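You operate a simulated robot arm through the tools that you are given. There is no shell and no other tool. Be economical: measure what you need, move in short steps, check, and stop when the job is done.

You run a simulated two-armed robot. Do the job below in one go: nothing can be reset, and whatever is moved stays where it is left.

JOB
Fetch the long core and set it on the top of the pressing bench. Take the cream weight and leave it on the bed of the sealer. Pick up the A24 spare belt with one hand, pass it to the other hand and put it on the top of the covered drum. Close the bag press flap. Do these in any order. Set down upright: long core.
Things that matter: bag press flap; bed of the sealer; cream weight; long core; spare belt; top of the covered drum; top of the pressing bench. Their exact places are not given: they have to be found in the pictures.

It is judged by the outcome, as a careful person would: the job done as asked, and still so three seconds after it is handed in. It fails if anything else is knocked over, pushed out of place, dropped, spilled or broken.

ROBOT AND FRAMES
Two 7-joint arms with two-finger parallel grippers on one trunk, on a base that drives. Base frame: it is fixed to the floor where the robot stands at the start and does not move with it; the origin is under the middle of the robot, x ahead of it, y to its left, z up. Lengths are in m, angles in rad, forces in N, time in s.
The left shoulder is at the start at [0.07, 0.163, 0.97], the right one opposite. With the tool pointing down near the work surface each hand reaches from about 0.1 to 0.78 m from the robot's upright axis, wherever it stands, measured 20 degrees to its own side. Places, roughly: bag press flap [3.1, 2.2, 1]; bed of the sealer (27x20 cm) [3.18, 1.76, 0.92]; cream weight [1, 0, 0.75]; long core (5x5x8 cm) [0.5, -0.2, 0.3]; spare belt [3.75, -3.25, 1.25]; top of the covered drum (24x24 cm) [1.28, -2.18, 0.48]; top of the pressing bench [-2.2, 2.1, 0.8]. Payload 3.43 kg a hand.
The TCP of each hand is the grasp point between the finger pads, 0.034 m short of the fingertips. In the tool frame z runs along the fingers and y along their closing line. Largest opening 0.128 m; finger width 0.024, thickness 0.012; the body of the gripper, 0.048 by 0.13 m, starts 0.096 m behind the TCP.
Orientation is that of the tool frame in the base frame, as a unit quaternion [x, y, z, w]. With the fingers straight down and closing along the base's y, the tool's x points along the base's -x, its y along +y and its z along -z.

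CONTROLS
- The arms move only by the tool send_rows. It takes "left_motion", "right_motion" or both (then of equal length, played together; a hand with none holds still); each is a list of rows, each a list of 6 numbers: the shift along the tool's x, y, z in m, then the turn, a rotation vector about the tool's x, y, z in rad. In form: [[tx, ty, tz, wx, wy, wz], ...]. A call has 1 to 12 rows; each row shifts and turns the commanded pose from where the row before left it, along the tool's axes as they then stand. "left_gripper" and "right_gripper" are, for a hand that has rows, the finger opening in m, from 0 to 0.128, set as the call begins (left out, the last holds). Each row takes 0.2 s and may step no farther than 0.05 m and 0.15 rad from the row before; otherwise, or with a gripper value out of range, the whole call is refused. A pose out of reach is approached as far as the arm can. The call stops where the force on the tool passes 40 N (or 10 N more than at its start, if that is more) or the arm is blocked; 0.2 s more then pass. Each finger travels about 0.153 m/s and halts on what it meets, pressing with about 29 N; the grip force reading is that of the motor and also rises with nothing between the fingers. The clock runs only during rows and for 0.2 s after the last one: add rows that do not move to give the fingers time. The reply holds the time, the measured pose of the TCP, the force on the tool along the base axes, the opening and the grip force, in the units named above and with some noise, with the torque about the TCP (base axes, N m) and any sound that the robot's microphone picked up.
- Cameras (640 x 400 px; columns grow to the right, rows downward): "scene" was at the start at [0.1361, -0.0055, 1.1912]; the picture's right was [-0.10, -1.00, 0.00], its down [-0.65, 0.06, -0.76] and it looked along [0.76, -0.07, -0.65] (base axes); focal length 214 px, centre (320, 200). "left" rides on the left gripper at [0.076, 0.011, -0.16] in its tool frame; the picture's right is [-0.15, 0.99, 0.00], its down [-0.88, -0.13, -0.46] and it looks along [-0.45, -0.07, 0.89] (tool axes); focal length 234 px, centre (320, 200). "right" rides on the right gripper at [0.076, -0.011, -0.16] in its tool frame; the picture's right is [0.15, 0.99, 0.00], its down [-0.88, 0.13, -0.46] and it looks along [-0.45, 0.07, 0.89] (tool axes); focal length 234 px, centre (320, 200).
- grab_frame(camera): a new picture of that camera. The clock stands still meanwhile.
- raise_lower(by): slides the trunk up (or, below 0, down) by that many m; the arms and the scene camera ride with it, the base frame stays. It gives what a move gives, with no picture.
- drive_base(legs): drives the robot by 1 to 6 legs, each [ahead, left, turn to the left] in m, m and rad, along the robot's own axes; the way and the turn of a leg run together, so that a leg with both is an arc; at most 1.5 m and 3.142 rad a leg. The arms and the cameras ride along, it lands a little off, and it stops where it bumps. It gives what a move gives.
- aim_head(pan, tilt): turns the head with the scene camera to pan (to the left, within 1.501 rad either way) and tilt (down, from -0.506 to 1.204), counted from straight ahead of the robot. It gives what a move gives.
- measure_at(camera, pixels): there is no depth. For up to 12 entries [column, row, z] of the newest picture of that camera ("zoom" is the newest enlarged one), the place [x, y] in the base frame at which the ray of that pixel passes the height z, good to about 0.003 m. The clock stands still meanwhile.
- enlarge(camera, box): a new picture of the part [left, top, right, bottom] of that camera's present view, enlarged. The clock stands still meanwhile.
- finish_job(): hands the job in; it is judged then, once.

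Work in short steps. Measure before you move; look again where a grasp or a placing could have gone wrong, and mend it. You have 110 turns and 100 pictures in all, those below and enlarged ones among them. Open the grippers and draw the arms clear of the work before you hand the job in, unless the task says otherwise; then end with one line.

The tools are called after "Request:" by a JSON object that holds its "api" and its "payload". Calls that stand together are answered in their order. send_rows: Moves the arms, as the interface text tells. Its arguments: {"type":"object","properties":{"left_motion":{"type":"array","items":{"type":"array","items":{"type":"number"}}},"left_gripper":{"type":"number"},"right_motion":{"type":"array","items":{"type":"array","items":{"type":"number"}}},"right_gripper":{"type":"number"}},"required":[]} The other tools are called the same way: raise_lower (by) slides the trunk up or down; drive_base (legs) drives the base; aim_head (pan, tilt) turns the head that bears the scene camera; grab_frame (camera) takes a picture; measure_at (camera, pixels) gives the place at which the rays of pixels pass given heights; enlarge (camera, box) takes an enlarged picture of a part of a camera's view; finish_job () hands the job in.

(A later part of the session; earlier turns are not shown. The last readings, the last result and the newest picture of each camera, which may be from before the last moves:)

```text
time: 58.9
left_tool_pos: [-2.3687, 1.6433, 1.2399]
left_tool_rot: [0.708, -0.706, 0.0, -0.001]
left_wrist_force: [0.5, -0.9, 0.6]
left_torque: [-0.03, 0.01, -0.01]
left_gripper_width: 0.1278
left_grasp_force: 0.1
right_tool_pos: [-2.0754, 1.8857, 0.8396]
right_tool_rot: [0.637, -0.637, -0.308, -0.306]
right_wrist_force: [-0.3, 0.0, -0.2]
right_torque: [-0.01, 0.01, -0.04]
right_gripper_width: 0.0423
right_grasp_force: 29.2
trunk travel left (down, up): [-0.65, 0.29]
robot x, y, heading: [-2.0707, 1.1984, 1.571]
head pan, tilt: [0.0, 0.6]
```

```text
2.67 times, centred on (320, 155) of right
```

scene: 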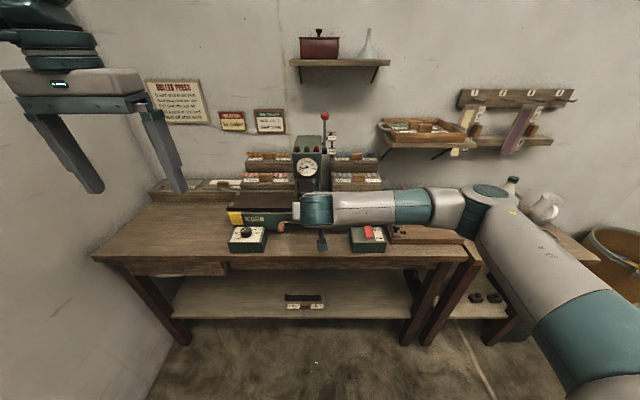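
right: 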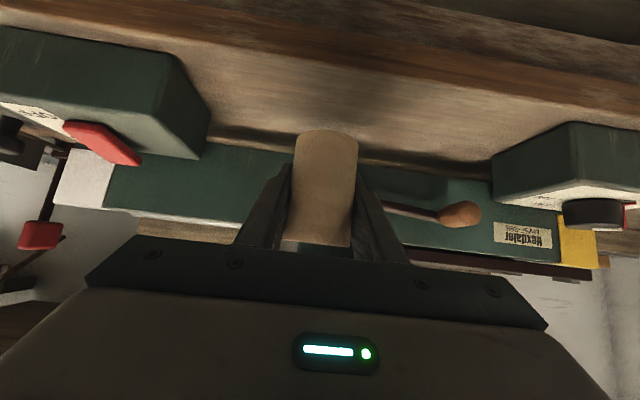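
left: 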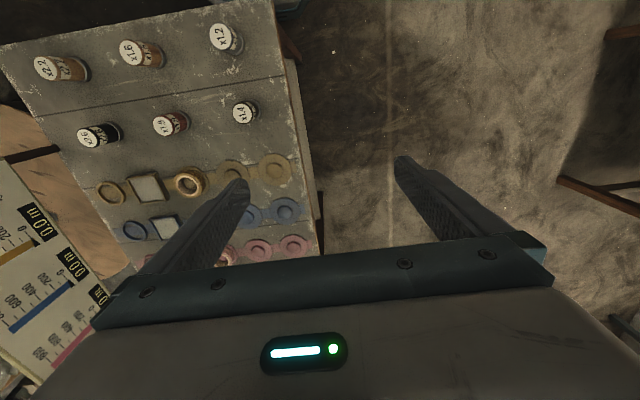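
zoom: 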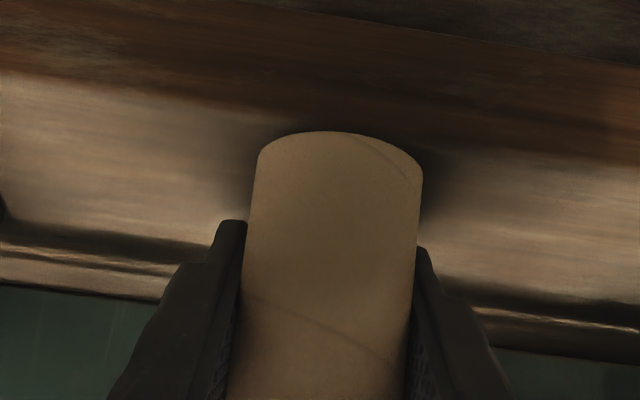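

Request:
{"api": "measure_at", "payload": {"camera": "zoom", "pixels": [[330, 108, 0.79], [330, 108, 0.78], [330, 131, 0.79], [330, 131, 0.78], [100, 90, 0.79], [560, 150, 0.79], [600, 157, 0.77]]}}

```text
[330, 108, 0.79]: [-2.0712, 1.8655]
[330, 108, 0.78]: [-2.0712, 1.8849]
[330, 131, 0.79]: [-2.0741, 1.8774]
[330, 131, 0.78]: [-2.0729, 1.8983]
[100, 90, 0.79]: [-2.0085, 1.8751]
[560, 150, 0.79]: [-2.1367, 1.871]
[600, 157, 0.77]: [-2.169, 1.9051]
```

The bench's front edge looks close to the core's near rim, so I shift 2.5 cm further in before lowering.

Request:
{"api": "send_rows", "payload": {"right_motion": [[-0.0078, 0, 0.0098, 0, 0, 0], [-0.0078, 0, 0.0098, 0, 0, 0], [0, 0, 0, 0, 0, 0]]}}

Request:
{"api": "grab_frame", "payload": {"camera": "right"}}

```text
time: 59.7
left_tool_pos: [-2.3713, 1.6445, 1.2401]
left_tool_rot: [0.708, -0.707, 0.0, 0.0]
left_wrist_force: [-1.2, -0.1, -0.5]
left_torque: [-0.02, 0.01, 0.01]
left_gripper_width: 0.1283
left_grasp_force: 0.0
right_tool_pos: [-2.0762, 1.9115, 0.8395]
right_tool_rot: [0.637, -0.637, -0.307, -0.307]
right_wrist_force: [-0.3, 1.0, -0.9]
right_torque: [-0.01, 0.01, 0.02]
right_gripper_width: 0.042
right_grasp_force: 29.2
trunk travel left (down, up): [-0.65, 0.29]
robot x, y, heading: [-2.071, 1.2009, 1.574]
head pan, tilt: [0.0, 0.6]
```

```text
68 pictures are left
```

right: 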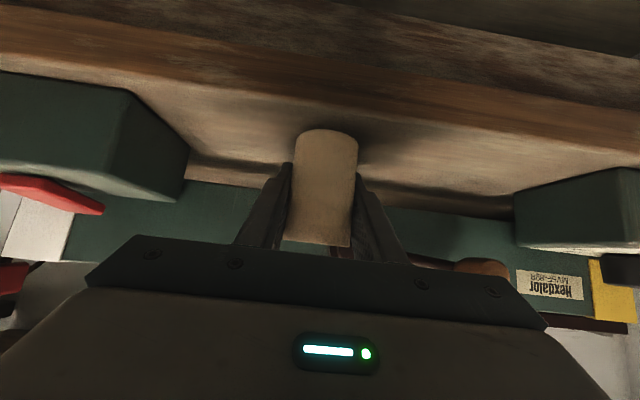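

Request:
{"api": "send_rows", "payload": {"right_motion": [[0.0016, 0, 0.0012, 0, 0, 0], [0.0016, 0, 0.0012, 0, 0, 0], [0.0016, 0, 0.0012, 0, 0, 0], [0, 0, 0, 0, 0, 0]]}}

```text
time: 60.7
left_tool_pos: [-2.3695, 1.6435, 1.2387]
left_tool_rot: [0.707, -0.707, 0.0, 0.0]
left_wrist_force: [-0.3, -0.1, -0.3]
left_torque: [0.03, 0.01, 0.0]
left_gripper_width: 0.1279
left_grasp_force: 0.0
right_tool_pos: [-2.0761, 1.9111, 0.8325]
right_tool_rot: [-0.637, 0.637, 0.307, 0.307]
right_wrist_force: [0.2, -0.2, 0.3]
right_torque: [0.02, -0.01, 0.02]
right_gripper_width: 0.0424
right_grasp_force: 29.0
trunk travel left (down, up): [-0.65, 0.29]
robot x, y, heading: [-2.0712, 1.1969, 1.576]
head pan, tilt: [0.0, 0.6]
```

Request:
{"api": "send_rows", "payload": {"right_motion": [[0.0016, 0, 0.0012, 0, 0, 0], [0.0016, 0, 0.0012, 0, 0, 0], [0.0016, 0, 0.0012, 0, 0, 0], [0, 0, 0, 0, 0, 0]]}}

Request:
{"api": "enlarge", "payload": {"camera": "right", "box": [200, 80, 440, 230]}}

```text
time: 61.7
left_tool_pos: [-2.369, 1.6414, 1.2406]
left_tool_rot: [0.708, -0.707, -0.001, -0.002]
left_wrist_force: [0.7, 0.0, -1.1]
left_torque: [-0.01, 0.0, -0.02]
left_gripper_width: 0.1281
left_grasp_force: 0.0
right_tool_pos: [-2.0748, 1.9115, 0.8316]
right_tool_rot: [-0.634, 0.637, 0.309, 0.31]
right_wrist_force: [2.3, 4.4, 30.1]
right_torque: [-0.23, -0.06, 0.01]
right_gripper_width: 0.0422
right_grasp_force: 29.3
trunk travel left (down, up): [-0.65, 0.29]
robot x, y, heading: [-2.0665, 1.1992, 1.571]
head pan, tilt: [0.0, 0.6]
```

```text
2.67 times, centred on (320, 155) of right
```

zoom: 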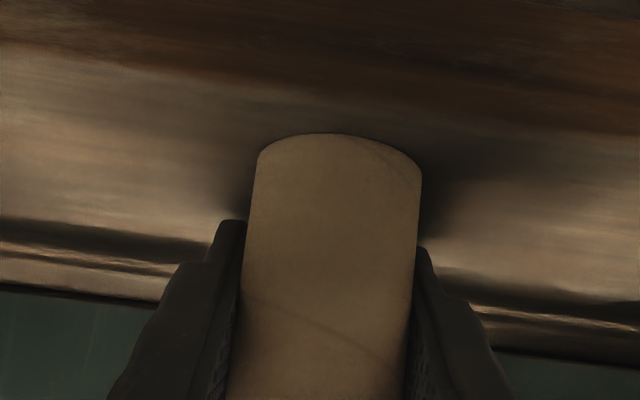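

Contact at TCP 0.832 (30 N). I ease up 3 mm and open the fingers.

Request:
{"api": "send_rows", "payload": {"right_motion": [[-0.0023, 0, -0.0019, 0, 0, 0], [0, 0, 0, 0, 0, 0]]}}

Request:
{"api": "send_rows", "payload": {"right_motion": [[0, 0, 0, 0, 0, 0], [0, 0, 0, 0, 0, 0]], "right_gripper": 0.075}}

Request:
{"api": "grab_frame", "payload": {"camera": "right"}}

```text
time: 62.3
left_tool_pos: [-2.369, 1.6419, 1.2398]
left_tool_rot: [0.708, -0.707, -0.001, -0.001]
left_wrist_force: [-0.1, -0.5, 0.4]
left_torque: [0.0, -0.02, 0.01]
left_gripper_width: 0.1282
left_grasp_force: 0.0
right_tool_pos: [-2.0758, 1.9104, 0.8312]
right_tool_rot: [0.637, -0.636, -0.308, -0.308]
right_wrist_force: [0.2, 8.7, 24.4]
right_torque: [-0.04, -0.05, -0.01]
right_gripper_width: 0.0426
right_grasp_force: 28.8
trunk travel left (down, up): [-0.65, 0.29]
robot x, y, heading: [-2.068, 1.2055, 1.572]
head pan, tilt: [0.0, 0.6]
```

```text
time: 62.9
left_tool_pos: [-2.3691, 1.641, 1.2407]
left_tool_rot: [0.708, -0.707, 0.0, -0.001]
left_wrist_force: [0.3, 0.2, 0.1]
left_torque: [-0.02, 0.06, 0.0]
left_gripper_width: 0.1283
left_grasp_force: 0.1
right_tool_pos: [-2.0777, 1.9067, 0.831]
right_tool_rot: [0.639, -0.635, -0.31, -0.305]
right_wrist_force: [1.1, -3.2, 13.9]
right_torque: [0.19, -0.7, -0.45]
right_gripper_width: 0.0752
right_grasp_force: 1.8
trunk travel left (down, up): [-0.65, 0.29]
robot x, y, heading: [-2.0729, 1.2048, 1.571]
head pan, tilt: [0.0, 0.6]
```

```text
66 pictures are left
```

right: 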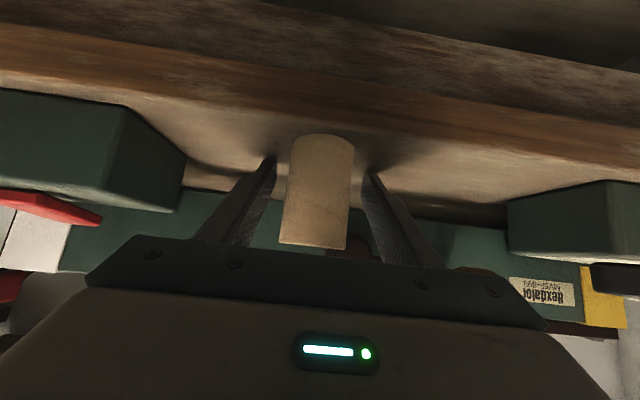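

The core stands; something still presses the hand with 14 N up. I retreat along the tool axis slowly.

Request:
{"api": "send_rows", "payload": {"right_motion": [[-0.002, 0, -0.004, 0, 0, 0], [0, 0, -0.015, 0, 0, 0], [0, 0, -0.02, 0, 0, 0], [0, 0, -0.03, 0, 0, 0], [0, 0, -0.04, 0, 0, 0], [0, 0, -0.04, 0, 0, 0]]}}

Request:
{"api": "grab_frame", "payload": {"camera": "right"}}

Request:
{"api": "grab_frame", "payload": {"camera": "scene"}}

```text
time: 64.3
left_tool_pos: [-2.371, 1.6428, 1.2386]
left_tool_rot: [0.708, -0.706, 0.001, 0.0]
left_wrist_force: [0.2, -0.7, 0.3]
left_torque: [-0.03, -0.04, -0.01]
left_gripper_width: 0.1282
left_grasp_force: 0.1
right_tool_pos: [-2.0774, 1.7936, 0.925]
right_tool_rot: [-0.637, 0.637, 0.307, 0.308]
right_wrist_force: [1.0, 0.6, -0.2]
right_torque: [0.03, 0.01, 0.03]
right_gripper_width: 0.0751
right_grasp_force: 0.1
trunk travel left (down, up): [-0.65, 0.29]
robot x, y, heading: [-2.0686, 1.2023, 1.569]
head pan, tilt: [0.0, 0.6]
```

```text
65 pictures are left
```

right: 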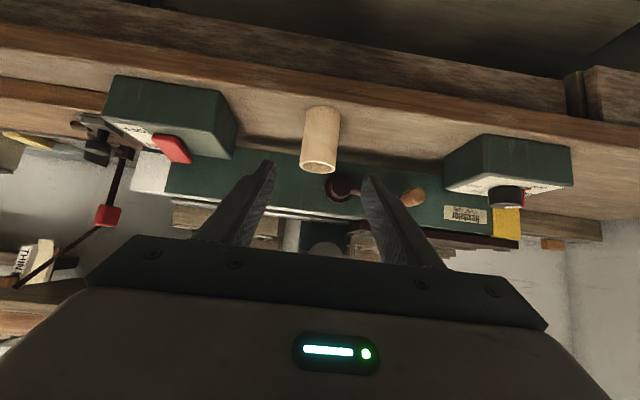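

```text
64 pictures are left
```

scene: 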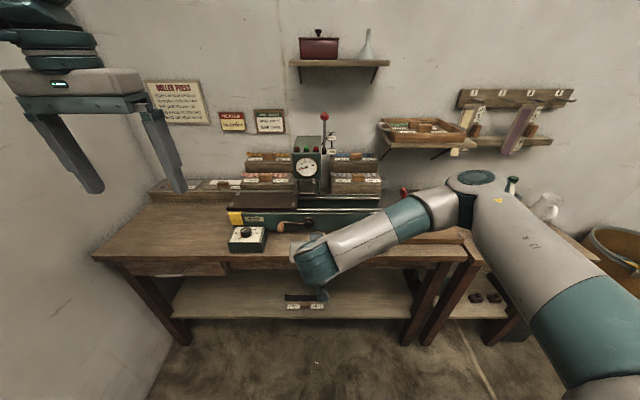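

The core stands upright on the bench. I back off, straighten the right hand and raise it for travel.

Request:
{"api": "drive_base", "payload": {"legs": [[-0.3, 0, 0]]}}

Request:
{"api": "send_rows", "payload": {"right_motion": [[-0.02, -0.03, -0.01, 0, 0.15, 0], [-0.02, -0.03, -0.01, 0, 0.15, 0], [-0.02, -0.03, -0.01, 0, 0.15, 0], [-0.01, -0.03, -0.03, 0, 0.15, 0], [-0.01, -0.03, -0.03, 0, 0.15, 0], [0, -0.03, -0.04, 0, 0.15, 0], [0, 0, -0.04, 0, 0, 0]], "right_gripper": 0.08}}

Request:
{"api": "drive_base", "payload": {"legs": [[0, 0, -1.85], [0.8, 0, 0], [0.83, 0, 0], [0, 0, 0.39]]}}

Request:
{"api": "aim_head", "payload": {"pan": 0.0, "tilt": 0.5}}

Request:
{"api": "grab_frame", "payload": {"camera": "scene"}}

```text
time: 66.4
left_tool_pos: [-2.3713, 1.3434, 1.2399]
left_tool_rot: [-0.707, 0.707, 0.0, 0.0]
left_wrist_force: [-0.3, -0.7, -0.1]
left_torque: [0.0, -0.01, -0.01]
left_gripper_width: 0.1279
left_grasp_force: 0.0
right_tool_pos: [-2.0757, 1.4945, 0.9237]
right_tool_rot: [-0.636, 0.637, 0.308, 0.307]
right_wrist_force: [-0.8, -0.1, -0.4]
right_torque: [0.04, 0.02, 0.01]
right_gripper_width: 0.0748
right_grasp_force: 0.0
trunk travel left (down, up): [-0.65, 0.29]
robot x, y, heading: [-2.0717, 0.9015, 1.566]
head pan, tilt: [0.0, 0.6]
```

```text
time: 68.0
left_tool_pos: [-2.3706, 1.3438, 1.2399]
left_tool_rot: [0.707, -0.707, 0.0, -0.001]
left_wrist_force: [-0.6, -0.6, 0.7]
left_torque: [0.04, -0.01, -0.03]
left_gripper_width: 0.1281
left_grasp_force: 0.0
right_tool_pos: [-1.8948, 1.5054, 1.1317]
right_tool_rot: [0.707, -0.707, 0.001, 0.001]
right_wrist_force: [-0.5, -0.3, -0.2]
right_torque: [0.03, 0.0, 0.0]
right_gripper_width: 0.0798
right_grasp_force: 0.1
trunk travel left (down, up): [-0.65, 0.29]
robot x, y, heading: [-2.0731, 0.9023, 1.569]
head pan, tilt: [0.0, 0.6]
```

```text
time: 81.9
left_tool_pos: [-0.0996, 0.7803, 1.2386]
left_tool_rot: [-0.05, 0.999, 0.0, 0.0]
left_wrist_force: [-0.7, -0.8, -0.1]
left_torque: [-0.01, 0.02, 0.0]
left_gripper_width: 0.128
left_grasp_force: 0.1
right_tool_pos: [0.1116, 0.3259, 1.1306]
right_tool_rot: [-0.05, 0.999, -0.001, 0.0]
right_wrist_force: [-0.1, 0.6, 0.4]
right_torque: [0.0, 0.01, -0.03]
right_gripper_width: 0.08
right_grasp_force: 0.0
trunk travel left (down, up): [-0.65, 0.29]
robot x, y, heading: [-0.5113, 0.4384, 0.099]
head pan, tilt: [0.0, 0.6]
```

```text
time: 82.6
left_tool_pos: [-0.1014, 0.7818, 1.2392]
left_tool_rot: [-0.051, 0.999, 0.0, 0.0]
left_wrist_force: [-0.3, -0.1, 0.1]
left_torque: [-0.04, -0.03, -0.04]
left_gripper_width: 0.1281
left_grasp_force: 0.1
right_tool_pos: [0.1097, 0.3257, 1.1301]
right_tool_rot: [-0.05, 0.999, 0.0, 0.0]
right_wrist_force: [1.0, 0.0, -0.2]
right_torque: [-0.02, 0.04, 0.02]
right_gripper_width: 0.0799
right_grasp_force: 0.0
trunk travel left (down, up): [-0.65, 0.29]
robot x, y, heading: [-0.5124, 0.4416, 0.102]
head pan, tilt: [0.0, 0.499]
```

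```text
63 pictures are left
```

scene: 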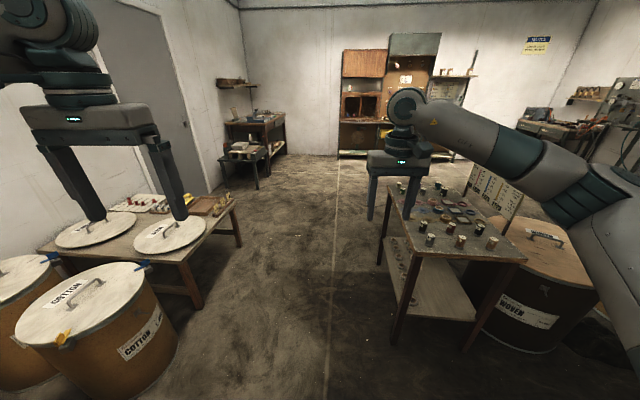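

The lane between the tables is clear. I drive through to about (1.75,0.75) and turn to face the table's far end (-x).

Request:
{"api": "drive_base", "payload": {"legs": [[0, 0, 0.045], [1.15, 0, 0], [1.13, 0, 0]]}}

Request:
{"api": "grab_frame", "payload": {"camera": "scene"}}

```text
time: 94.2
left_tool_pos: [2.1288, 1.1539, 1.2409]
left_tool_rot: [-0.081, 0.997, 0.0, -0.001]
left_wrist_force: [-0.1, 0.0, 0.2]
left_torque: [0.01, -0.01, 0.02]
left_gripper_width: 0.1283
left_grasp_force: 0.1
right_tool_pos: [2.367, 0.7111, 1.129]
right_tool_rot: [-0.08, 0.997, 0.0, 0.0]
right_wrist_force: [0.5, 0.1, 0.6]
right_torque: [0.0, -0.01, 0.02]
right_gripper_width: 0.08
right_grasp_force: 0.1
trunk travel left (down, up): [-0.65, 0.29]
robot x, y, heading: [1.7382, 0.7862, 0.158]
head pan, tilt: [0.0, 0.499]
```

```text
62 pictures are left
```

scene: 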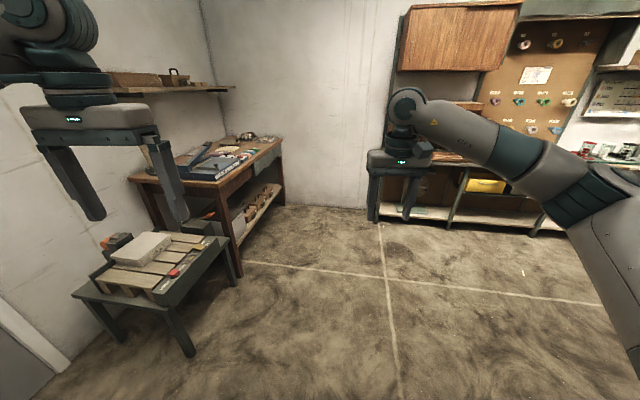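

The bench at (220,165) in the corner may hold the sealer and bag press; I take a closer look, then turn to the table.

Request:
{"api": "enlarge", "payload": {"camera": "scene", "box": [120, 110, 312, 230]}}

Request:
{"api": "drive_base", "payload": {"legs": [[0, 0, 2.984], [0.0, 0.72, 0]]}}

Request:
{"api": "grab_frame", "payload": {"camera": "scene"}}

```text
3.33 times, centred on (216, 170) of scene
```

zoom: 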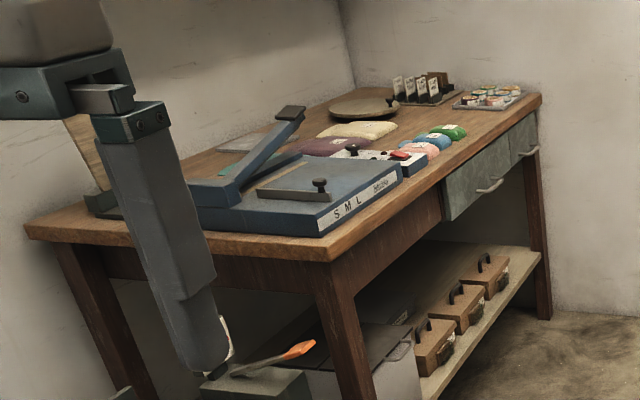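

```text
time: 105.1
left_tool_pos: [1.3031, -0.2311, 1.2401]
left_tool_rot: [1.0, 0.003, 0.0, 0.0]
left_wrist_force: [1.5, 0.3, -0.1]
left_torque: [0.02, 0.01, -0.01]
left_gripper_width: 0.1281
left_grasp_force: 0.1
right_tool_pos: [1.1359, 0.2423, 1.1293]
right_tool_rot: [1.0, 0.001, 0.0, 0.001]
right_wrist_force: [-0.9, 0.3, -0.1]
right_torque: [0.03, -0.04, 0.01]
right_gripper_width: 0.08
right_grasp_force: 0.0
trunk travel left (down, up): [-0.65, 0.29]
robot x, y, heading: [1.7422, 0.0685, -3.14]
head pan, tilt: [0.0, 0.499]
```

```text
60 pictures are left
```

scene: 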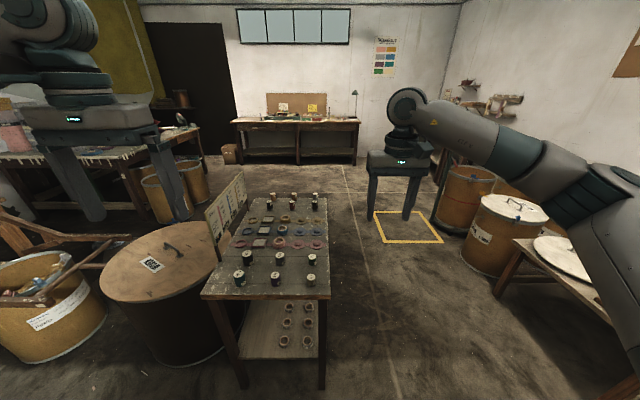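

Now the weights' row is nearest: 70 g should be at (311,281), far-end right. I enlarge and measure.

Request:
{"api": "enlarge", "payload": {"camera": "scene", "box": [220, 230, 348, 310]}}

Request:
{"api": "measure_at", "payload": {"camera": "zoom", "pixels": [[455, 229, 0.82], [455, 229, 0.81], [453, 275, 0.775], [453, 275, 0.765], [455, 135, 0.82], [545, 345, 0.775], [275, 236, 0.82]]}}

```text
5.00 times, centred on (284, 270) of scene
```

zoom: 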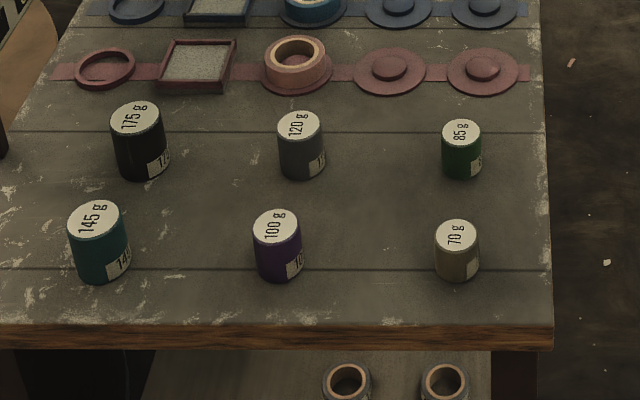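

```text
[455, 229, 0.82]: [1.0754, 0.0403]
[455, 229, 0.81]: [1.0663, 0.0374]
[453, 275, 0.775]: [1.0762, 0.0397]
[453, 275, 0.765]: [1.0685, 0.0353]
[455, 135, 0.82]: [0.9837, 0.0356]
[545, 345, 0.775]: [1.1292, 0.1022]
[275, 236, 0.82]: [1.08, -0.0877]
```

The cream 70 g weight is about (1.06,0.037). I bring the right hand above it.

Request:
{"api": "send_rows", "payload": {"right_motion": [[-0.0127, 0.0342, 0.0248, 0, 0, 0], [-0.0127, 0.0342, 0.0248, 0, 0, 0], [-0.0127, 0.0342, 0.0248, 0, 0, 0], [-0.0127, 0.0342, 0.0248, 0, 0, 0], [-0.0127, 0.0342, 0.0248, 0, 0, 0], [-0.0127, 0.0342, 0.0248, 0, 0, 0], [0, 0, 0, 0, 0, 0]], "right_gripper": 0.08}}

Request:
{"api": "grab_frame", "payload": {"camera": "right"}}

```text
time: 106.7
left_tool_pos: [1.302, -0.2304, 1.2391]
left_tool_rot: [1.0, 0.002, 0.0, -0.001]
left_wrist_force: [0.9, 0.5, -0.5]
left_torque: [0.01, 0.01, 0.01]
left_gripper_width: 0.128
left_grasp_force: 0.1
right_tool_pos: [1.06, 0.0381, 0.9792]
right_tool_rot: [1.0, 0.001, 0.0, 0.0]
right_wrist_force: [-0.7, 0.3, -0.4]
right_torque: [-0.01, 0.0, -0.03]
right_gripper_width: 0.08
right_grasp_force: 0.0
trunk travel left (down, up): [-0.65, 0.29]
robot x, y, heading: [1.7453, 0.0696, -3.14]
head pan, tilt: [0.0, 0.499]
```

```text
58 pictures are left
```

right: 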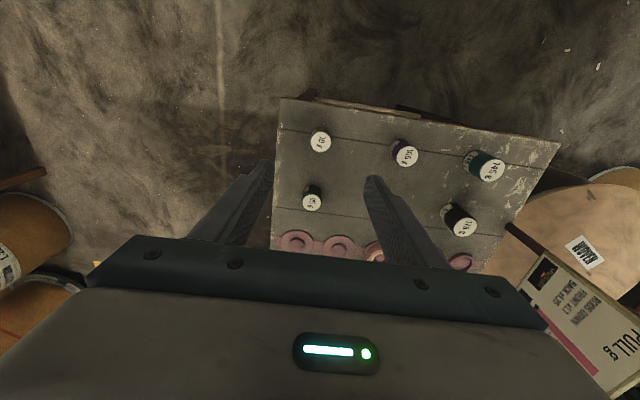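

Request:
{"api": "measure_at", "payload": {"camera": "right", "pixels": [[321, 142, 0.79], [321, 142, 0.8], [321, 142, 0.82], [313, 202, 0.8], [320, 149, 0.76]]}}

```text
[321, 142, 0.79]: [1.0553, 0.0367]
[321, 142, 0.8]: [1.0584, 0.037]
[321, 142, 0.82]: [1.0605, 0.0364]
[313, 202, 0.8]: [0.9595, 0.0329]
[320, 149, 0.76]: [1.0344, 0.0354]
```

Weight centre (1.057,0.037), top ≈0.80. I descend to TCP 0.803 with fingers open 0.08.

Request:
{"api": "send_rows", "payload": {"right_motion": [[-0.003, 0.001, 0.045, 0, 0, 0], [0, 0, 0.045, 0, 0, 0], [0, 0, 0.045, 0, 0, 0], [0, 0, 0.02, 0, 0, 0], [0, 0, 0.01, 0, 0, 0], [0, 0, 0.008, 0, 0, 0], [0, 0, 0, 0, 0, 0]]}}

Request:
{"api": "grab_frame", "payload": {"camera": "right"}}

```text
time: 108.3
left_tool_pos: [1.3024, -0.232, 1.2399]
left_tool_rot: [1.0, 0.002, 0.0, 0.001]
left_wrist_force: [-0.3, 0.2, -1.3]
left_torque: [0.03, -0.03, -0.03]
left_gripper_width: 0.1281
left_grasp_force: 0.1
right_tool_pos: [1.0576, 0.0356, 0.8074]
right_tool_rot: [1.0, 0.002, 0.001, 0.0]
right_wrist_force: [-0.2, 0.8, 0.6]
right_torque: [-0.02, -0.02, -0.03]
right_gripper_width: 0.0797
right_grasp_force: 0.1
trunk travel left (down, up): [-0.65, 0.29]
robot x, y, heading: [1.7419, 0.0683, -3.136]
head pan, tilt: [0.0, 0.499]
```

```text
57 pictures are left
```

right: 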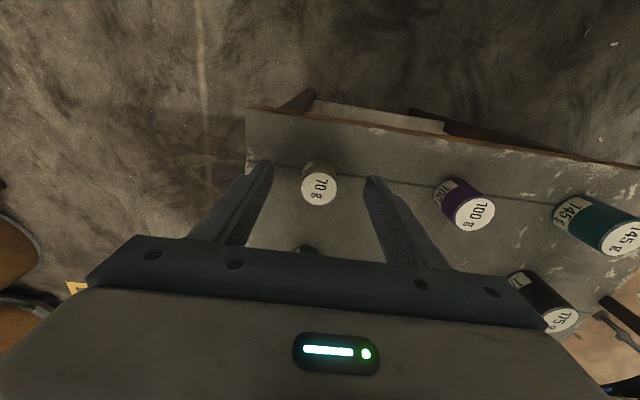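

Request:
{"api": "measure_at", "payload": {"camera": "right", "pixels": [[319, 189, 0.8], [319, 189, 0.79], [303, 187, 0.8], [337, 187, 0.8], [319, 163, 0.76]]}}

Request:
{"api": "send_rows", "payload": {"right_motion": [[0, 0, 0.006, 0, 0, 0], [0, 0, 0, 0, 0, 0]]}}

```text
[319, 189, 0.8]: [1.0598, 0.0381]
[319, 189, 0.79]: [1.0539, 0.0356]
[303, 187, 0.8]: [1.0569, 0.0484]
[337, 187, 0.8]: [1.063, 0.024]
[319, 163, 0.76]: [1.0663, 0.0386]
```

```text
time: 108.9
left_tool_pos: [1.3023, -0.2316, 1.239]
left_tool_rot: [1.0, 0.003, -0.001, 0.0]
left_wrist_force: [-0.2, -0.3, -0.3]
left_torque: [-0.02, -0.02, -0.01]
left_gripper_width: 0.1282
left_grasp_force: 0.2
right_tool_pos: [1.0582, 0.0353, 0.801]
right_tool_rot: [1.0, 0.002, 0.0, 0.0]
right_wrist_force: [0.2, -0.7, 1.1]
right_torque: [-0.01, 0.01, 0.01]
right_gripper_width: 0.0801
right_grasp_force: 0.0
trunk travel left (down, up): [-0.65, 0.29]
robot x, y, heading: [1.7407, 0.0733, -3.133]
head pan, tilt: [0.0, 0.499]
```

Aligned; I close on the weight and lift.

Request:
{"api": "send_rows", "payload": {"right_motion": [[0, 0, 0, 0, 0, 0], [0, 0, 0, 0, 0, 0], [0, 0, 0, 0, 0, 0]], "right_gripper": 0.01}}

Request:
{"api": "send_rows", "payload": {"right_motion": [[0, 0, -0.02, 0, 0, 0], [0, 0, -0.045, 0, 0, 0], [0, 0, -0.045, 0, 0, 0], [0, 0, -0.045, 0, 0, 0], [0, 0, -0.045, 0, 0, 0], [0, 0, -0.045, 0, 0, 0], [0, 0, -0.045, 0, 0, 0]]}}

Request:
{"api": "grab_frame", "payload": {"camera": "right"}}

```text
time: 109.7
left_tool_pos: [1.3016, -0.2322, 1.2396]
left_tool_rot: [1.0, 0.002, 0.0, 0.0]
left_wrist_force: [-0.1, -0.3, 0.0]
left_torque: [-0.01, -0.03, 0.01]
left_gripper_width: 0.1282
left_grasp_force: 0.1
right_tool_pos: [1.0582, 0.0351, 0.8012]
right_tool_rot: [1.0, 0.001, 0.001, -0.001]
right_wrist_force: [-0.2, 0.6, -1.0]
right_torque: [0.0, -0.03, 0.01]
right_gripper_width: 0.0305
right_grasp_force: 28.9
trunk travel left (down, up): [-0.65, 0.29]
robot x, y, heading: [1.7461, 0.0697, -3.137]
head pan, tilt: [0.0, 0.499]
```

```text
time: 111.3
left_tool_pos: [1.3036, -0.2312, 1.2393]
left_tool_rot: [1.0, 0.003, 0.0, -0.001]
left_wrist_force: [0.1, 0.1, 0.6]
left_torque: [0.01, 0.03, -0.01]
left_gripper_width: 0.1279
left_grasp_force: 0.0
right_tool_pos: [1.0584, 0.0345, 1.0931]
right_tool_rot: [1.0, 0.002, 0.0, -0.001]
right_wrist_force: [0.1, 0.2, -0.2]
right_torque: [0.02, 0.03, -0.03]
right_gripper_width: 0.0308
right_grasp_force: 28.9
trunk travel left (down, up): [-0.65, 0.29]
robot x, y, heading: [1.7432, 0.0739, -3.137]
head pan, tilt: [0.0, 0.499]
```

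```text
56 pictures are left
```

right: 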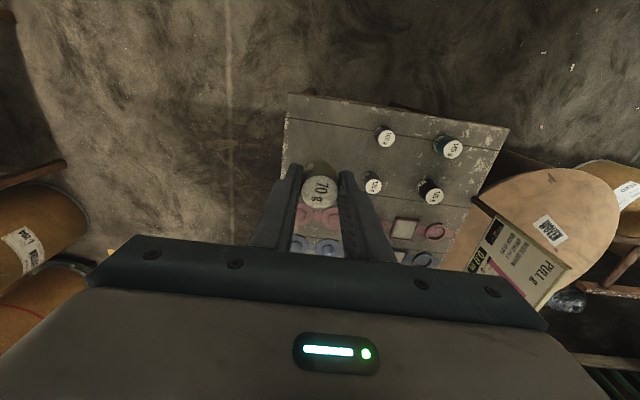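

Weight held. I back off and drive toward the sealer bench, stopping to look from about (2.95,0.8).

Request:
{"api": "drive_base", "payload": {"legs": [[-0.3, 0, 0], [0, 0, -2.44], [1.1, 0, 0], [0, 0, 0.87]]}}

Request:
{"api": "grab_frame", "payload": {"camera": "scene"}}

```text
time: 126.6
left_tool_pos: [2.58, 1.2333, 1.24]
left_tool_rot: [0.707, -0.707, -0.001, 0.0]
left_wrist_force: [0.3, 0.0, -1.0]
left_torque: [0.0, -0.03, 0.01]
left_gripper_width: 0.1279
left_grasp_force: 0.1
right_tool_pos: [2.8493, 1.4769, 1.0927]
right_tool_rot: [-0.707, 0.707, 0.0, 0.0]
right_wrist_force: [0.5, -0.2, -0.9]
right_torque: [-0.03, 0.0, 0.0]
right_gripper_width: 0.0303
right_grasp_force: 29.2
trunk travel left (down, up): [-0.65, 0.29]
robot x, y, heading: [2.8783, 0.7871, 1.57]
head pan, tilt: [0.0, 0.499]
```

```text
55 pictures are left
```

scene: 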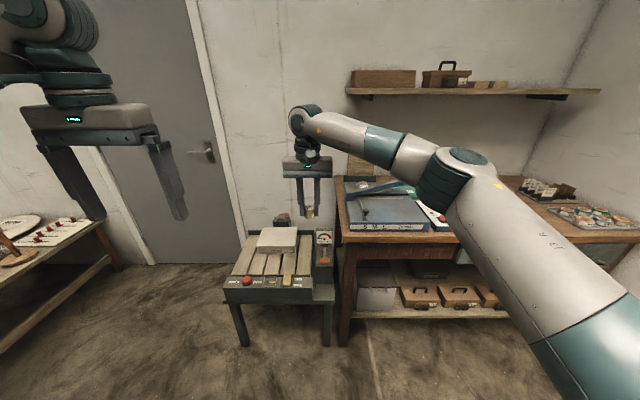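

Request:
{"api": "drive_base", "payload": {"legs": [[0, -0.45, 0]]}}

Request:
{"api": "aim_head", "payload": {"pan": 0.25, "tilt": 0.55}}

Request:
{"api": "grab_frame", "payload": {"camera": "scene"}}

```text
time: 129.3
left_tool_pos: [3.0318, 1.2324, 1.2388]
left_tool_rot: [-0.707, 0.707, 0.0, 0.001]
left_wrist_force: [0.5, 0.4, -0.3]
left_torque: [-0.01, 0.01, 0.0]
left_gripper_width: 0.128
left_grasp_force: 0.2
right_tool_pos: [3.3005, 1.4755, 1.0929]
right_tool_rot: [-0.707, 0.708, 0.0, 0.0]
right_wrist_force: [-0.3, 0.1, -0.5]
right_torque: [-0.05, -0.01, 0.02]
right_gripper_width: 0.0304
right_grasp_force: 28.5
trunk travel left (down, up): [-0.65, 0.29]
robot x, y, heading: [3.3277, 0.7886, 1.568]
head pan, tilt: [0.0, 0.499]
```

```text
time: 130.1
left_tool_pos: [3.0316, 1.2323, 1.2392]
left_tool_rot: [-0.707, 0.708, -0.001, 0.0]
left_wrist_force: [-0.3, 0.5, 0.0]
left_torque: [0.01, 0.01, 0.0]
left_gripper_width: 0.1278
left_grasp_force: 0.0
right_tool_pos: [3.3006, 1.4765, 1.0922]
right_tool_rot: [-0.706, 0.708, 0.0, 0.0]
right_wrist_force: [1.2, 0.4, -0.3]
right_torque: [-0.02, -0.05, -0.01]
right_gripper_width: 0.0306
right_grasp_force: 28.9
trunk travel left (down, up): [-0.65, 0.29]
robot x, y, heading: [3.3312, 0.79, 1.571]
head pan, tilt: [0.25, 0.55]
```

```text
54 pictures are left
```

scene: 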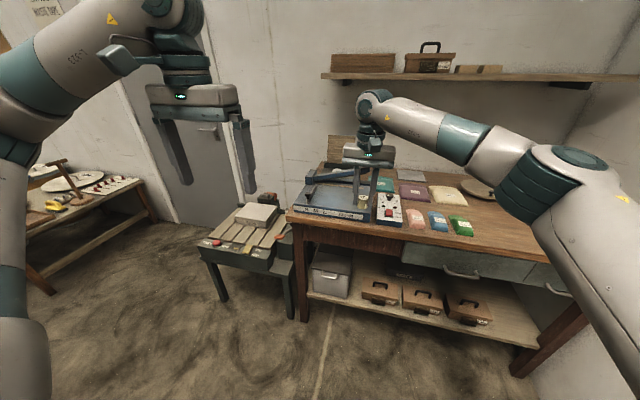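

Request:
{"api": "enlarge", "payload": {"camera": "scene", "box": [280, 130, 424, 220]}}

Request:
{"api": "enlarge", "payload": {"camera": "right", "box": [0, 0, 640, 400]}}

```text
4.44 times, centred on (352, 175) of scene
```

zoom: 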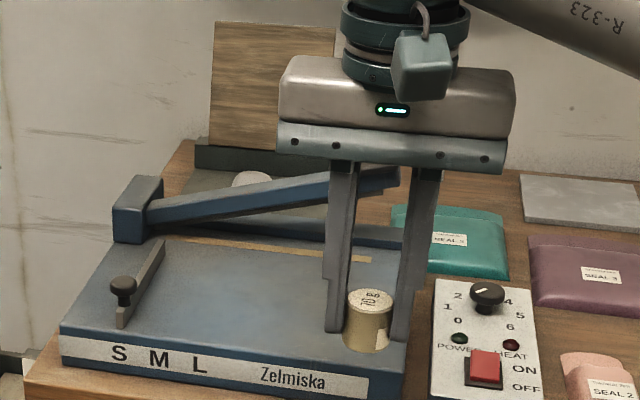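

```text
1.00 times, centred on (320, 200) of right (not enlarged: the box is as wide or as high as the picture)
```

zoom: 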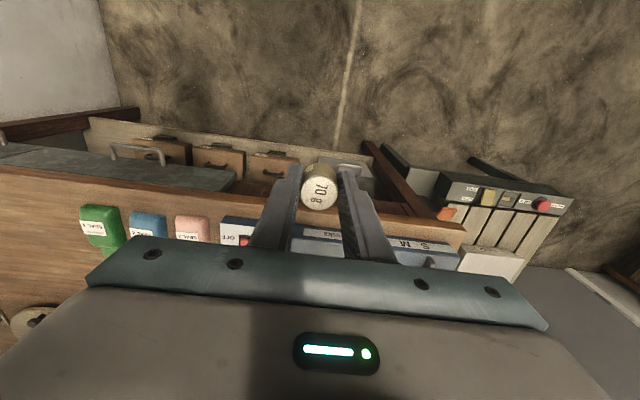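

The sealer's blue bed with raised arm is visible; the upright wooden board behind at zoom (270,90) is the bag press flap. I measure the bed and flap.

Request:
{"api": "enlarge", "payload": {"camera": "scene", "box": [280, 130, 424, 220]}}

Request:
{"api": "measure_at", "payload": {"camera": "zoom", "pixels": [[65, 332, 0.92], [370, 375, 0.92], [170, 240, 0.92], [300, 290, 0.92], [300, 330, 0.92], [125, 320, 0.92], [405, 250, 0.92], [210, 150, 1.0], [215, 22, 1.1], [335, 30, 1.1], [400, 178, 1.0], [120, 225, 1.0]]}}

```text
4.44 times, centred on (352, 175) of scene
```

zoom: 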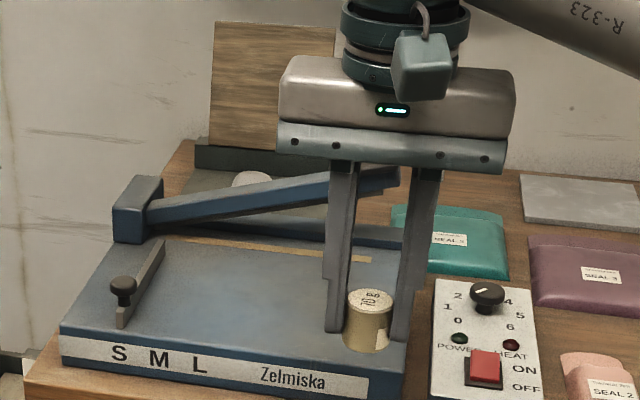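

```text
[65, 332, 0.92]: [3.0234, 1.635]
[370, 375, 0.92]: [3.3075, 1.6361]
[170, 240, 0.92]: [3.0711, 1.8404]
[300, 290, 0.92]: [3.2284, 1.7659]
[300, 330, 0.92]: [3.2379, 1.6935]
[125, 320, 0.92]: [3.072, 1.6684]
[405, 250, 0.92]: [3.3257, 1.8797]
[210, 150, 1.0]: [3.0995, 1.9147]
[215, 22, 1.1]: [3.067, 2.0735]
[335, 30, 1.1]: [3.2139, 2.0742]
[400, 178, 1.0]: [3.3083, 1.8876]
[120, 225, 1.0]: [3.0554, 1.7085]
```

Bed spans x 3.03–3.31, y 1.635–1.84; the front half is clear of the arm. I move the weight above (3.21,1.70).

Request:
{"api": "send_rows", "payload": {"right_motion": [[-0.0373, 0.015, 0, 0, 0, 0], [-0.0373, 0.015, 0, 0, 0, 0], [-0.0373, 0.015, 0, 0, 0, 0], [-0.0373, 0.015, 0, 0, 0, 0], [-0.0373, 0.015, 0, 0, 0, 0], [-0.0373, 0.015, 0, 0, 0, 0], [0, 0, 0.04, 0, 0, 0], [0, 0, 0.04, 0, 0, 0], [0, 0, 0, 0, 0, 0]]}}

Request:
{"api": "enlarge", "payload": {"camera": "scene", "box": [280, 130, 424, 220]}}

Request:
{"api": "grab_frame", "payload": {"camera": "right"}}

```text
time: 132.1
left_tool_pos: [3.0316, 1.2319, 1.2398]
left_tool_rot: [-0.707, 0.707, 0.0, -0.001]
left_wrist_force: [-0.7, -0.9, -0.3]
left_torque: [0.05, 0.01, -0.02]
left_gripper_width: 0.1277
left_grasp_force: 0.0
right_tool_pos: [3.2761, 1.5543, 0.9998]
right_tool_rot: [-0.706, 0.708, 0.001, 0.0]
right_wrist_force: [0.8, 0.0, -0.9]
right_torque: [0.03, -0.01, 0.0]
right_gripper_width: 0.0305
right_grasp_force: 29.0
right hand out of reach, approached as far as the arm can: row 3, 4, 5, 6
trunk travel left (down, up): [-0.65, 0.29]
robot x, y, heading: [3.3312, 0.7901, 1.566]
head pan, tilt: [0.25, 0.55]
```

```text
4.44 times, centred on (352, 175) of scene
```

zoom: 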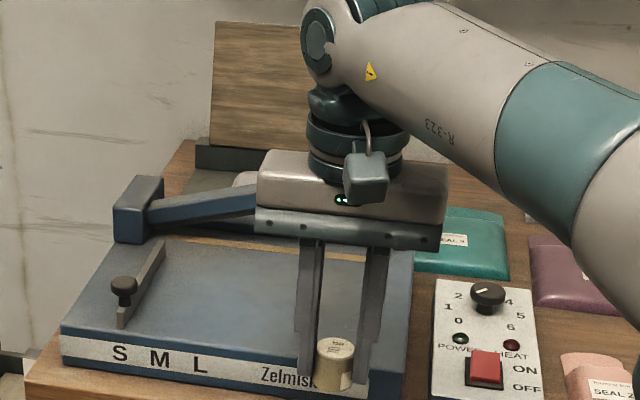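

```text
49 pictures are left
```

right: 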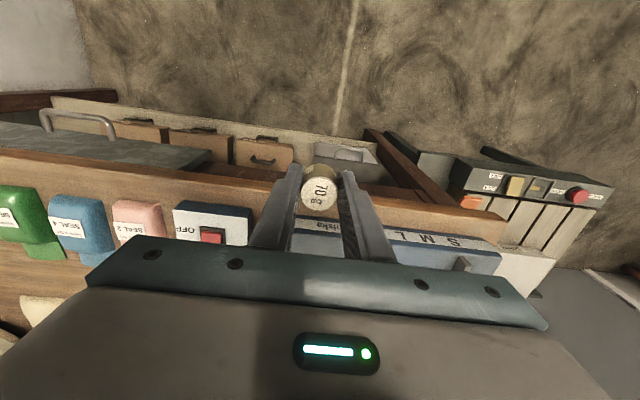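

The arm ran out of reach at y 1.554, z 1.0. Weight bottom (≈0.957) clears the bed, so I drive 0.14 ahead and 0.06 left.

Request:
{"api": "drive_base", "payload": {"legs": [[0.14, 0.06, 0]]}}

Request:
{"api": "send_rows", "payload": {"right_motion": [[0, 0, 0.005, 0, 0, 0], [0, 0, 0, 0, 0, 0]]}}

```text
time: 133.4
left_tool_pos: [2.9715, 1.3708, 1.2402]
left_tool_rot: [-0.706, 0.708, 0.0, 0.0]
left_wrist_force: [0.4, -0.6, 0.2]
left_torque: [0.0, -0.01, -0.01]
left_gripper_width: 0.1277
left_grasp_force: 0.1
right_tool_pos: [3.2183, 1.6922, 1.0005]
right_tool_rot: [-0.706, 0.708, 0.0, 0.0]
right_wrist_force: [-0.8, 0.5, -0.9]
right_torque: [0.0, -0.04, -0.02]
right_gripper_width: 0.0305
right_grasp_force: 29.2
trunk travel left (down, up): [-0.65, 0.29]
robot x, y, heading: [3.2728, 0.9245, 1.568]
head pan, tilt: [0.25, 0.55]
```

```text
time: 134.1
left_tool_pos: [2.9712, 1.3728, 1.2388]
left_tool_rot: [-0.706, 0.708, -0.001, 0.001]
left_wrist_force: [-0.7, 1.0, -0.8]
left_torque: [-0.03, -0.03, 0.01]
left_gripper_width: 0.128
left_grasp_force: 0.1
right_tool_pos: [3.2176, 1.6929, 0.9935]
right_tool_rot: [-0.707, 0.707, -0.001, -0.001]
right_wrist_force: [-0.1, -1.3, -1.4]
right_torque: [0.0, -0.03, -0.02]
right_gripper_width: 0.0307
right_grasp_force: 29.2
trunk travel left (down, up): [-0.65, 0.29]
robot x, y, heading: [3.2755, 0.9306, 1.566]
head pan, tilt: [0.25, 0.55]
```

Request:
{"api": "send_rows", "payload": {"right_motion": [[0, 0, 0.008, 0, 0, 0], [0, 0, 0.006, 0, 0, 0], [0, 0, 0.004, 0, 0, 0], [0, 0, 0.003, 0, 0, 0], [0, 0, 0, 0, 0, 0]]}}

Request:
{"api": "enlarge", "payload": {"camera": "scene", "box": [240, 140, 432, 260]}}

```text
time: 135.2
left_tool_pos: [2.9735, 1.372, 1.2388]
left_tool_rot: [-0.707, 0.708, 0.0, 0.0]
left_wrist_force: [0.0, 0.4, -0.2]
left_torque: [0.02, 0.02, 0.0]
left_gripper_width: 0.1279
left_grasp_force: 0.1
right_tool_pos: [3.218, 1.6944, 0.9727]
right_tool_rot: [-0.706, 0.709, 0.001, 0.0]
right_wrist_force: [0.1, 0.5, -0.3]
right_torque: [0.0, 0.0, -0.01]
right_gripper_width: 0.0305
right_grasp_force: 29.5
trunk travel left (down, up): [-0.65, 0.29]
robot x, y, heading: [3.2739, 0.9321, 1.572]
head pan, tilt: [0.25, 0.55]
```

```text
3.33 times, centred on (336, 200) of scene
```

zoom: 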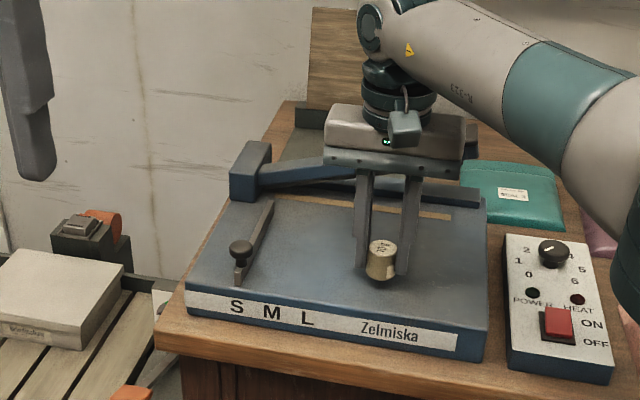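

Request:
{"api": "send_rows", "payload": {"right_motion": [[0, 0, 0.003, 0, 0, 0], [0, 0, 0.003, 0, 0, 0], [0, 0, 0.003, 0, 0, 0], [0, 0, 0, 0, 0, 0]]}}

Request:
{"api": "send_rows", "payload": {"right_motion": [[0, 0, 0.002, 0, 0, 0], [0, 0, 0.002, 0, 0, 0], [0, 0, 0, 0, 0, 0]]}}

```text
time: 136.2
left_tool_pos: [2.9721, 1.3716, 1.2404]
left_tool_rot: [-0.707, 0.708, -0.001, 0.0]
left_wrist_force: [-0.2, 0.1, 0.0]
left_torque: [0.01, 0.01, 0.0]
left_gripper_width: 0.1281
left_grasp_force: 0.0
right_tool_pos: [3.2173, 1.696, 0.9632]
right_tool_rot: [-0.706, 0.708, -0.001, 0.0]
right_wrist_force: [0.2, -1.3, -0.3]
right_torque: [-0.02, 0.02, -0.01]
right_gripper_width: 0.0305
right_grasp_force: 29.1
trunk travel left (down, up): [-0.65, 0.29]
robot x, y, heading: [3.2711, 0.9292, 1.57]
head pan, tilt: [0.25, 0.55]
```

```text
time: 137.1
left_tool_pos: [2.9724, 1.3717, 1.2398]
left_tool_rot: [-0.706, 0.708, 0.0, -0.001]
left_wrist_force: [-0.4, -0.3, 0.4]
left_torque: [0.0, -0.04, 0.03]
left_gripper_width: 0.128
left_grasp_force: 0.2
right_tool_pos: [3.2177, 1.6931, 0.9601]
right_tool_rot: [-0.707, 0.708, 0.0, 0.0]
right_wrist_force: [-0.6, 0.1, -0.2]
right_torque: [-0.01, 0.03, 0.01]
right_gripper_width: 0.0306
right_grasp_force: 28.6
trunk travel left (down, up): [-0.65, 0.29]
robot x, y, heading: [3.2733, 0.9307, 1.566]
head pan, tilt: [0.25, 0.55]
```

Request:
{"api": "send_rows", "payload": {"right_motion": [[0, 0, 0.002, 0, 0, 0], [0, 0, 0.002, 0, 0, 0], [0, 0, 0.002, 0, 0, 0], [0, 0, 0, 0, 0, 0]]}}

Request:
{"api": "send_rows", "payload": {"right_motion": [[0, 0, 0.002, 0, 0, 0], [0, 0, 0.001, 0, 0, 0], [0, 0, 0, 0, 0, 0]]}}

```text
time: 138.1
left_tool_pos: [2.9732, 1.3722, 1.2393]
left_tool_rot: [-0.707, 0.708, 0.0, 0.0]
left_wrist_force: [-0.5, -0.3, 0.0]
left_torque: [0.0, 0.0, 0.01]
left_gripper_width: 0.128
left_grasp_force: 0.0
right_tool_pos: [3.2177, 1.6932, 0.9548]
right_tool_rot: [-0.706, 0.708, 0.0, 0.001]
right_wrist_force: [-0.3, -0.4, -0.8]
right_torque: [0.01, -0.01, 0.01]
right_gripper_width: 0.0307
right_grasp_force: 28.9
trunk travel left (down, up): [-0.65, 0.29]
robot x, y, heading: [3.2734, 0.9295, 1.569]
head pan, tilt: [0.25, 0.55]
```

```text
time: 138.8
left_tool_pos: [2.9714, 1.3708, 1.24]
left_tool_rot: [-0.706, 0.708, -0.001, 0.0]
left_wrist_force: [-0.4, 0.2, -0.3]
left_torque: [-0.02, -0.02, -0.02]
left_gripper_width: 0.128
left_grasp_force: 0.2
right_tool_pos: [3.2179, 1.6938, 0.9523]
right_tool_rot: [-0.706, 0.708, 0.001, 0.0]
right_wrist_force: [-1.7, 2.8, 10.0]
right_torque: [0.19, 0.05, 0.0]
right_gripper_width: 0.0306
right_grasp_force: 29.5
trunk travel left (down, up): [-0.65, 0.29]
robot x, y, heading: [3.2694, 0.9302, 1.571]
head pan, tilt: [0.25, 0.55]
```

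Contact (10 N). I release and lift straight up.

Request:
{"api": "send_rows", "payload": {"right_motion": [[0, 0, 0, 0, 0, 0], [0, 0, 0, 0, 0, 0]], "right_gripper": 0.06}}

Request:
{"api": "send_rows", "payload": {"right_motion": [[0, 0, -0.01, 0, 0, 0], [0, 0, -0.03, 0, 0, 0], [0, 0, -0.04, 0, 0, 0], [0, 0, -0.045, 0, 0, 0], [0, 0, -0.045, 0, 0, 0], [0, 0, -0.045, 0, 0, 0], [0.04, 0, 0, 0, 0, 0], [0.04, 0, 0, 0, 0, 0], [0.04, 0, 0, 0, 0, 0]]}}

Request:
{"api": "grab_frame", "payload": {"camera": "scene"}}

```text
time: 139.4
left_tool_pos: [2.9735, 1.3712, 1.2387]
left_tool_rot: [-0.707, 0.707, 0.0, 0.0]
left_wrist_force: [0.2, 0.0, 0.3]
left_torque: [0.02, 0.02, 0.0]
left_gripper_width: 0.1277
left_grasp_force: 0.2
right_tool_pos: [3.2178, 1.6924, 0.9514]
right_tool_rot: [-0.706, 0.708, 0.0, 0.0]
right_wrist_force: [-0.2, -0.7, 0.2]
right_torque: [-0.05, -0.02, -0.01]
right_gripper_width: 0.0601
right_grasp_force: 0.0
trunk travel left (down, up): [-0.65, 0.29]
robot x, y, heading: [3.2722, 0.9267, 1.568]
head pan, tilt: [0.25, 0.55]
```

```text
time: 141.4
left_tool_pos: [2.9731, 1.371, 1.2404]
left_tool_rot: [-0.706, 0.708, 0.0, 0.0]
left_wrist_force: [0.4, 0.1, 0.6]
left_torque: [0.03, 0.02, -0.02]
left_gripper_width: 0.128
left_grasp_force: 0.1
right_tool_pos: [3.2259, 1.5572, 1.151]
right_tool_rot: [-0.706, 0.708, 0.0, -0.001]
right_wrist_force: [0.8, 0.2, -0.2]
right_torque: [0.02, 0.01, -0.02]
right_gripper_width: 0.0598
right_grasp_force: 0.0
right hand out of reach, approached as far as the arm can: row 5, 6
trunk travel left (down, up): [-0.65, 0.29]
robot x, y, heading: [3.2696, 0.9289, 1.566]
head pan, tilt: [0.25, 0.55]
```

```text
47 pictures are left
```

scene: 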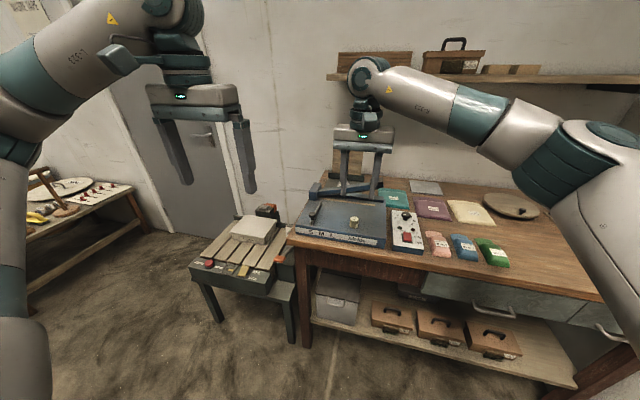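

The weight sits on the bed. Now the flap: I move the right hand aside to see it.

Request:
{"api": "send_rows", "payload": {"right_motion": [[0.03, -0.04, 0, 0, 0, 0], [0.03, -0.04, 0, 0, 0, 0], [0.03, -0.04, 0, 0, 0, 0], [0, -0.04, 0, 0, 0, 0], [0, -0.04, 0, 0, 0, 0], [0, -0.04, 0, 0, 0, 0]]}}

Request:
{"api": "enlarge", "payload": {"camera": "scene", "box": [264, 110, 424, 210]}}

```text
time: 142.8
left_tool_pos: [2.9735, 1.3707, 1.2401]
left_tool_rot: [-0.707, 0.708, 0.0, -0.001]
left_wrist_force: [0.0, -0.3, -0.3]
left_torque: [0.03, 0.03, -0.02]
left_gripper_width: 0.1277
left_grasp_force: 0.1
right_tool_pos: [3.4693, 1.4662, 1.1493]
right_tool_rot: [-0.706, 0.708, 0.001, -0.001]
right_wrist_force: [0.4, -0.2, -0.2]
right_torque: [0.0, 0.01, -0.05]
right_gripper_width: 0.0601
right_grasp_force: 0.0
trunk travel left (down, up): [-0.65, 0.29]
robot x, y, heading: [3.2697, 0.9284, 1.569]
head pan, tilt: [0.25, 0.55]
```

```text
4.00 times, centred on (344, 160) of scene
```

zoom: 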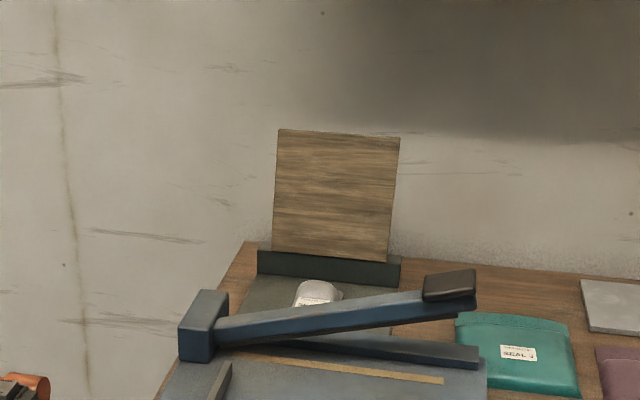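

Request:
{"api": "measure_at", "payload": {"camera": "zoom", "pixels": [[278, 129, 1.1], [400, 138, 1.1], [278, 129, 1.05], [400, 138, 1.05], [258, 250, 0.9], [258, 272, 0.86], [400, 287, 0.86], [400, 258, 0.9], [390, 262, 0.9], [272, 248, 0.9], [318, 285, 0.9], [245, 243, 0.86]]}}

```text
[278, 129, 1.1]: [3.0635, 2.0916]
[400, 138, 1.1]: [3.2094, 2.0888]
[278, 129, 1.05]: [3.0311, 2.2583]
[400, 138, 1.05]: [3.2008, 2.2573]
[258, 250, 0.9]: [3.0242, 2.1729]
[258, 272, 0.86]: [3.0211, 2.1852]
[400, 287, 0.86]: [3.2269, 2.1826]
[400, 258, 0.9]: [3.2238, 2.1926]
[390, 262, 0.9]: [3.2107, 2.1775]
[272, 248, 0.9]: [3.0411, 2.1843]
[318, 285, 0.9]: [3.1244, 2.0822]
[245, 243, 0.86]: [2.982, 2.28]
```

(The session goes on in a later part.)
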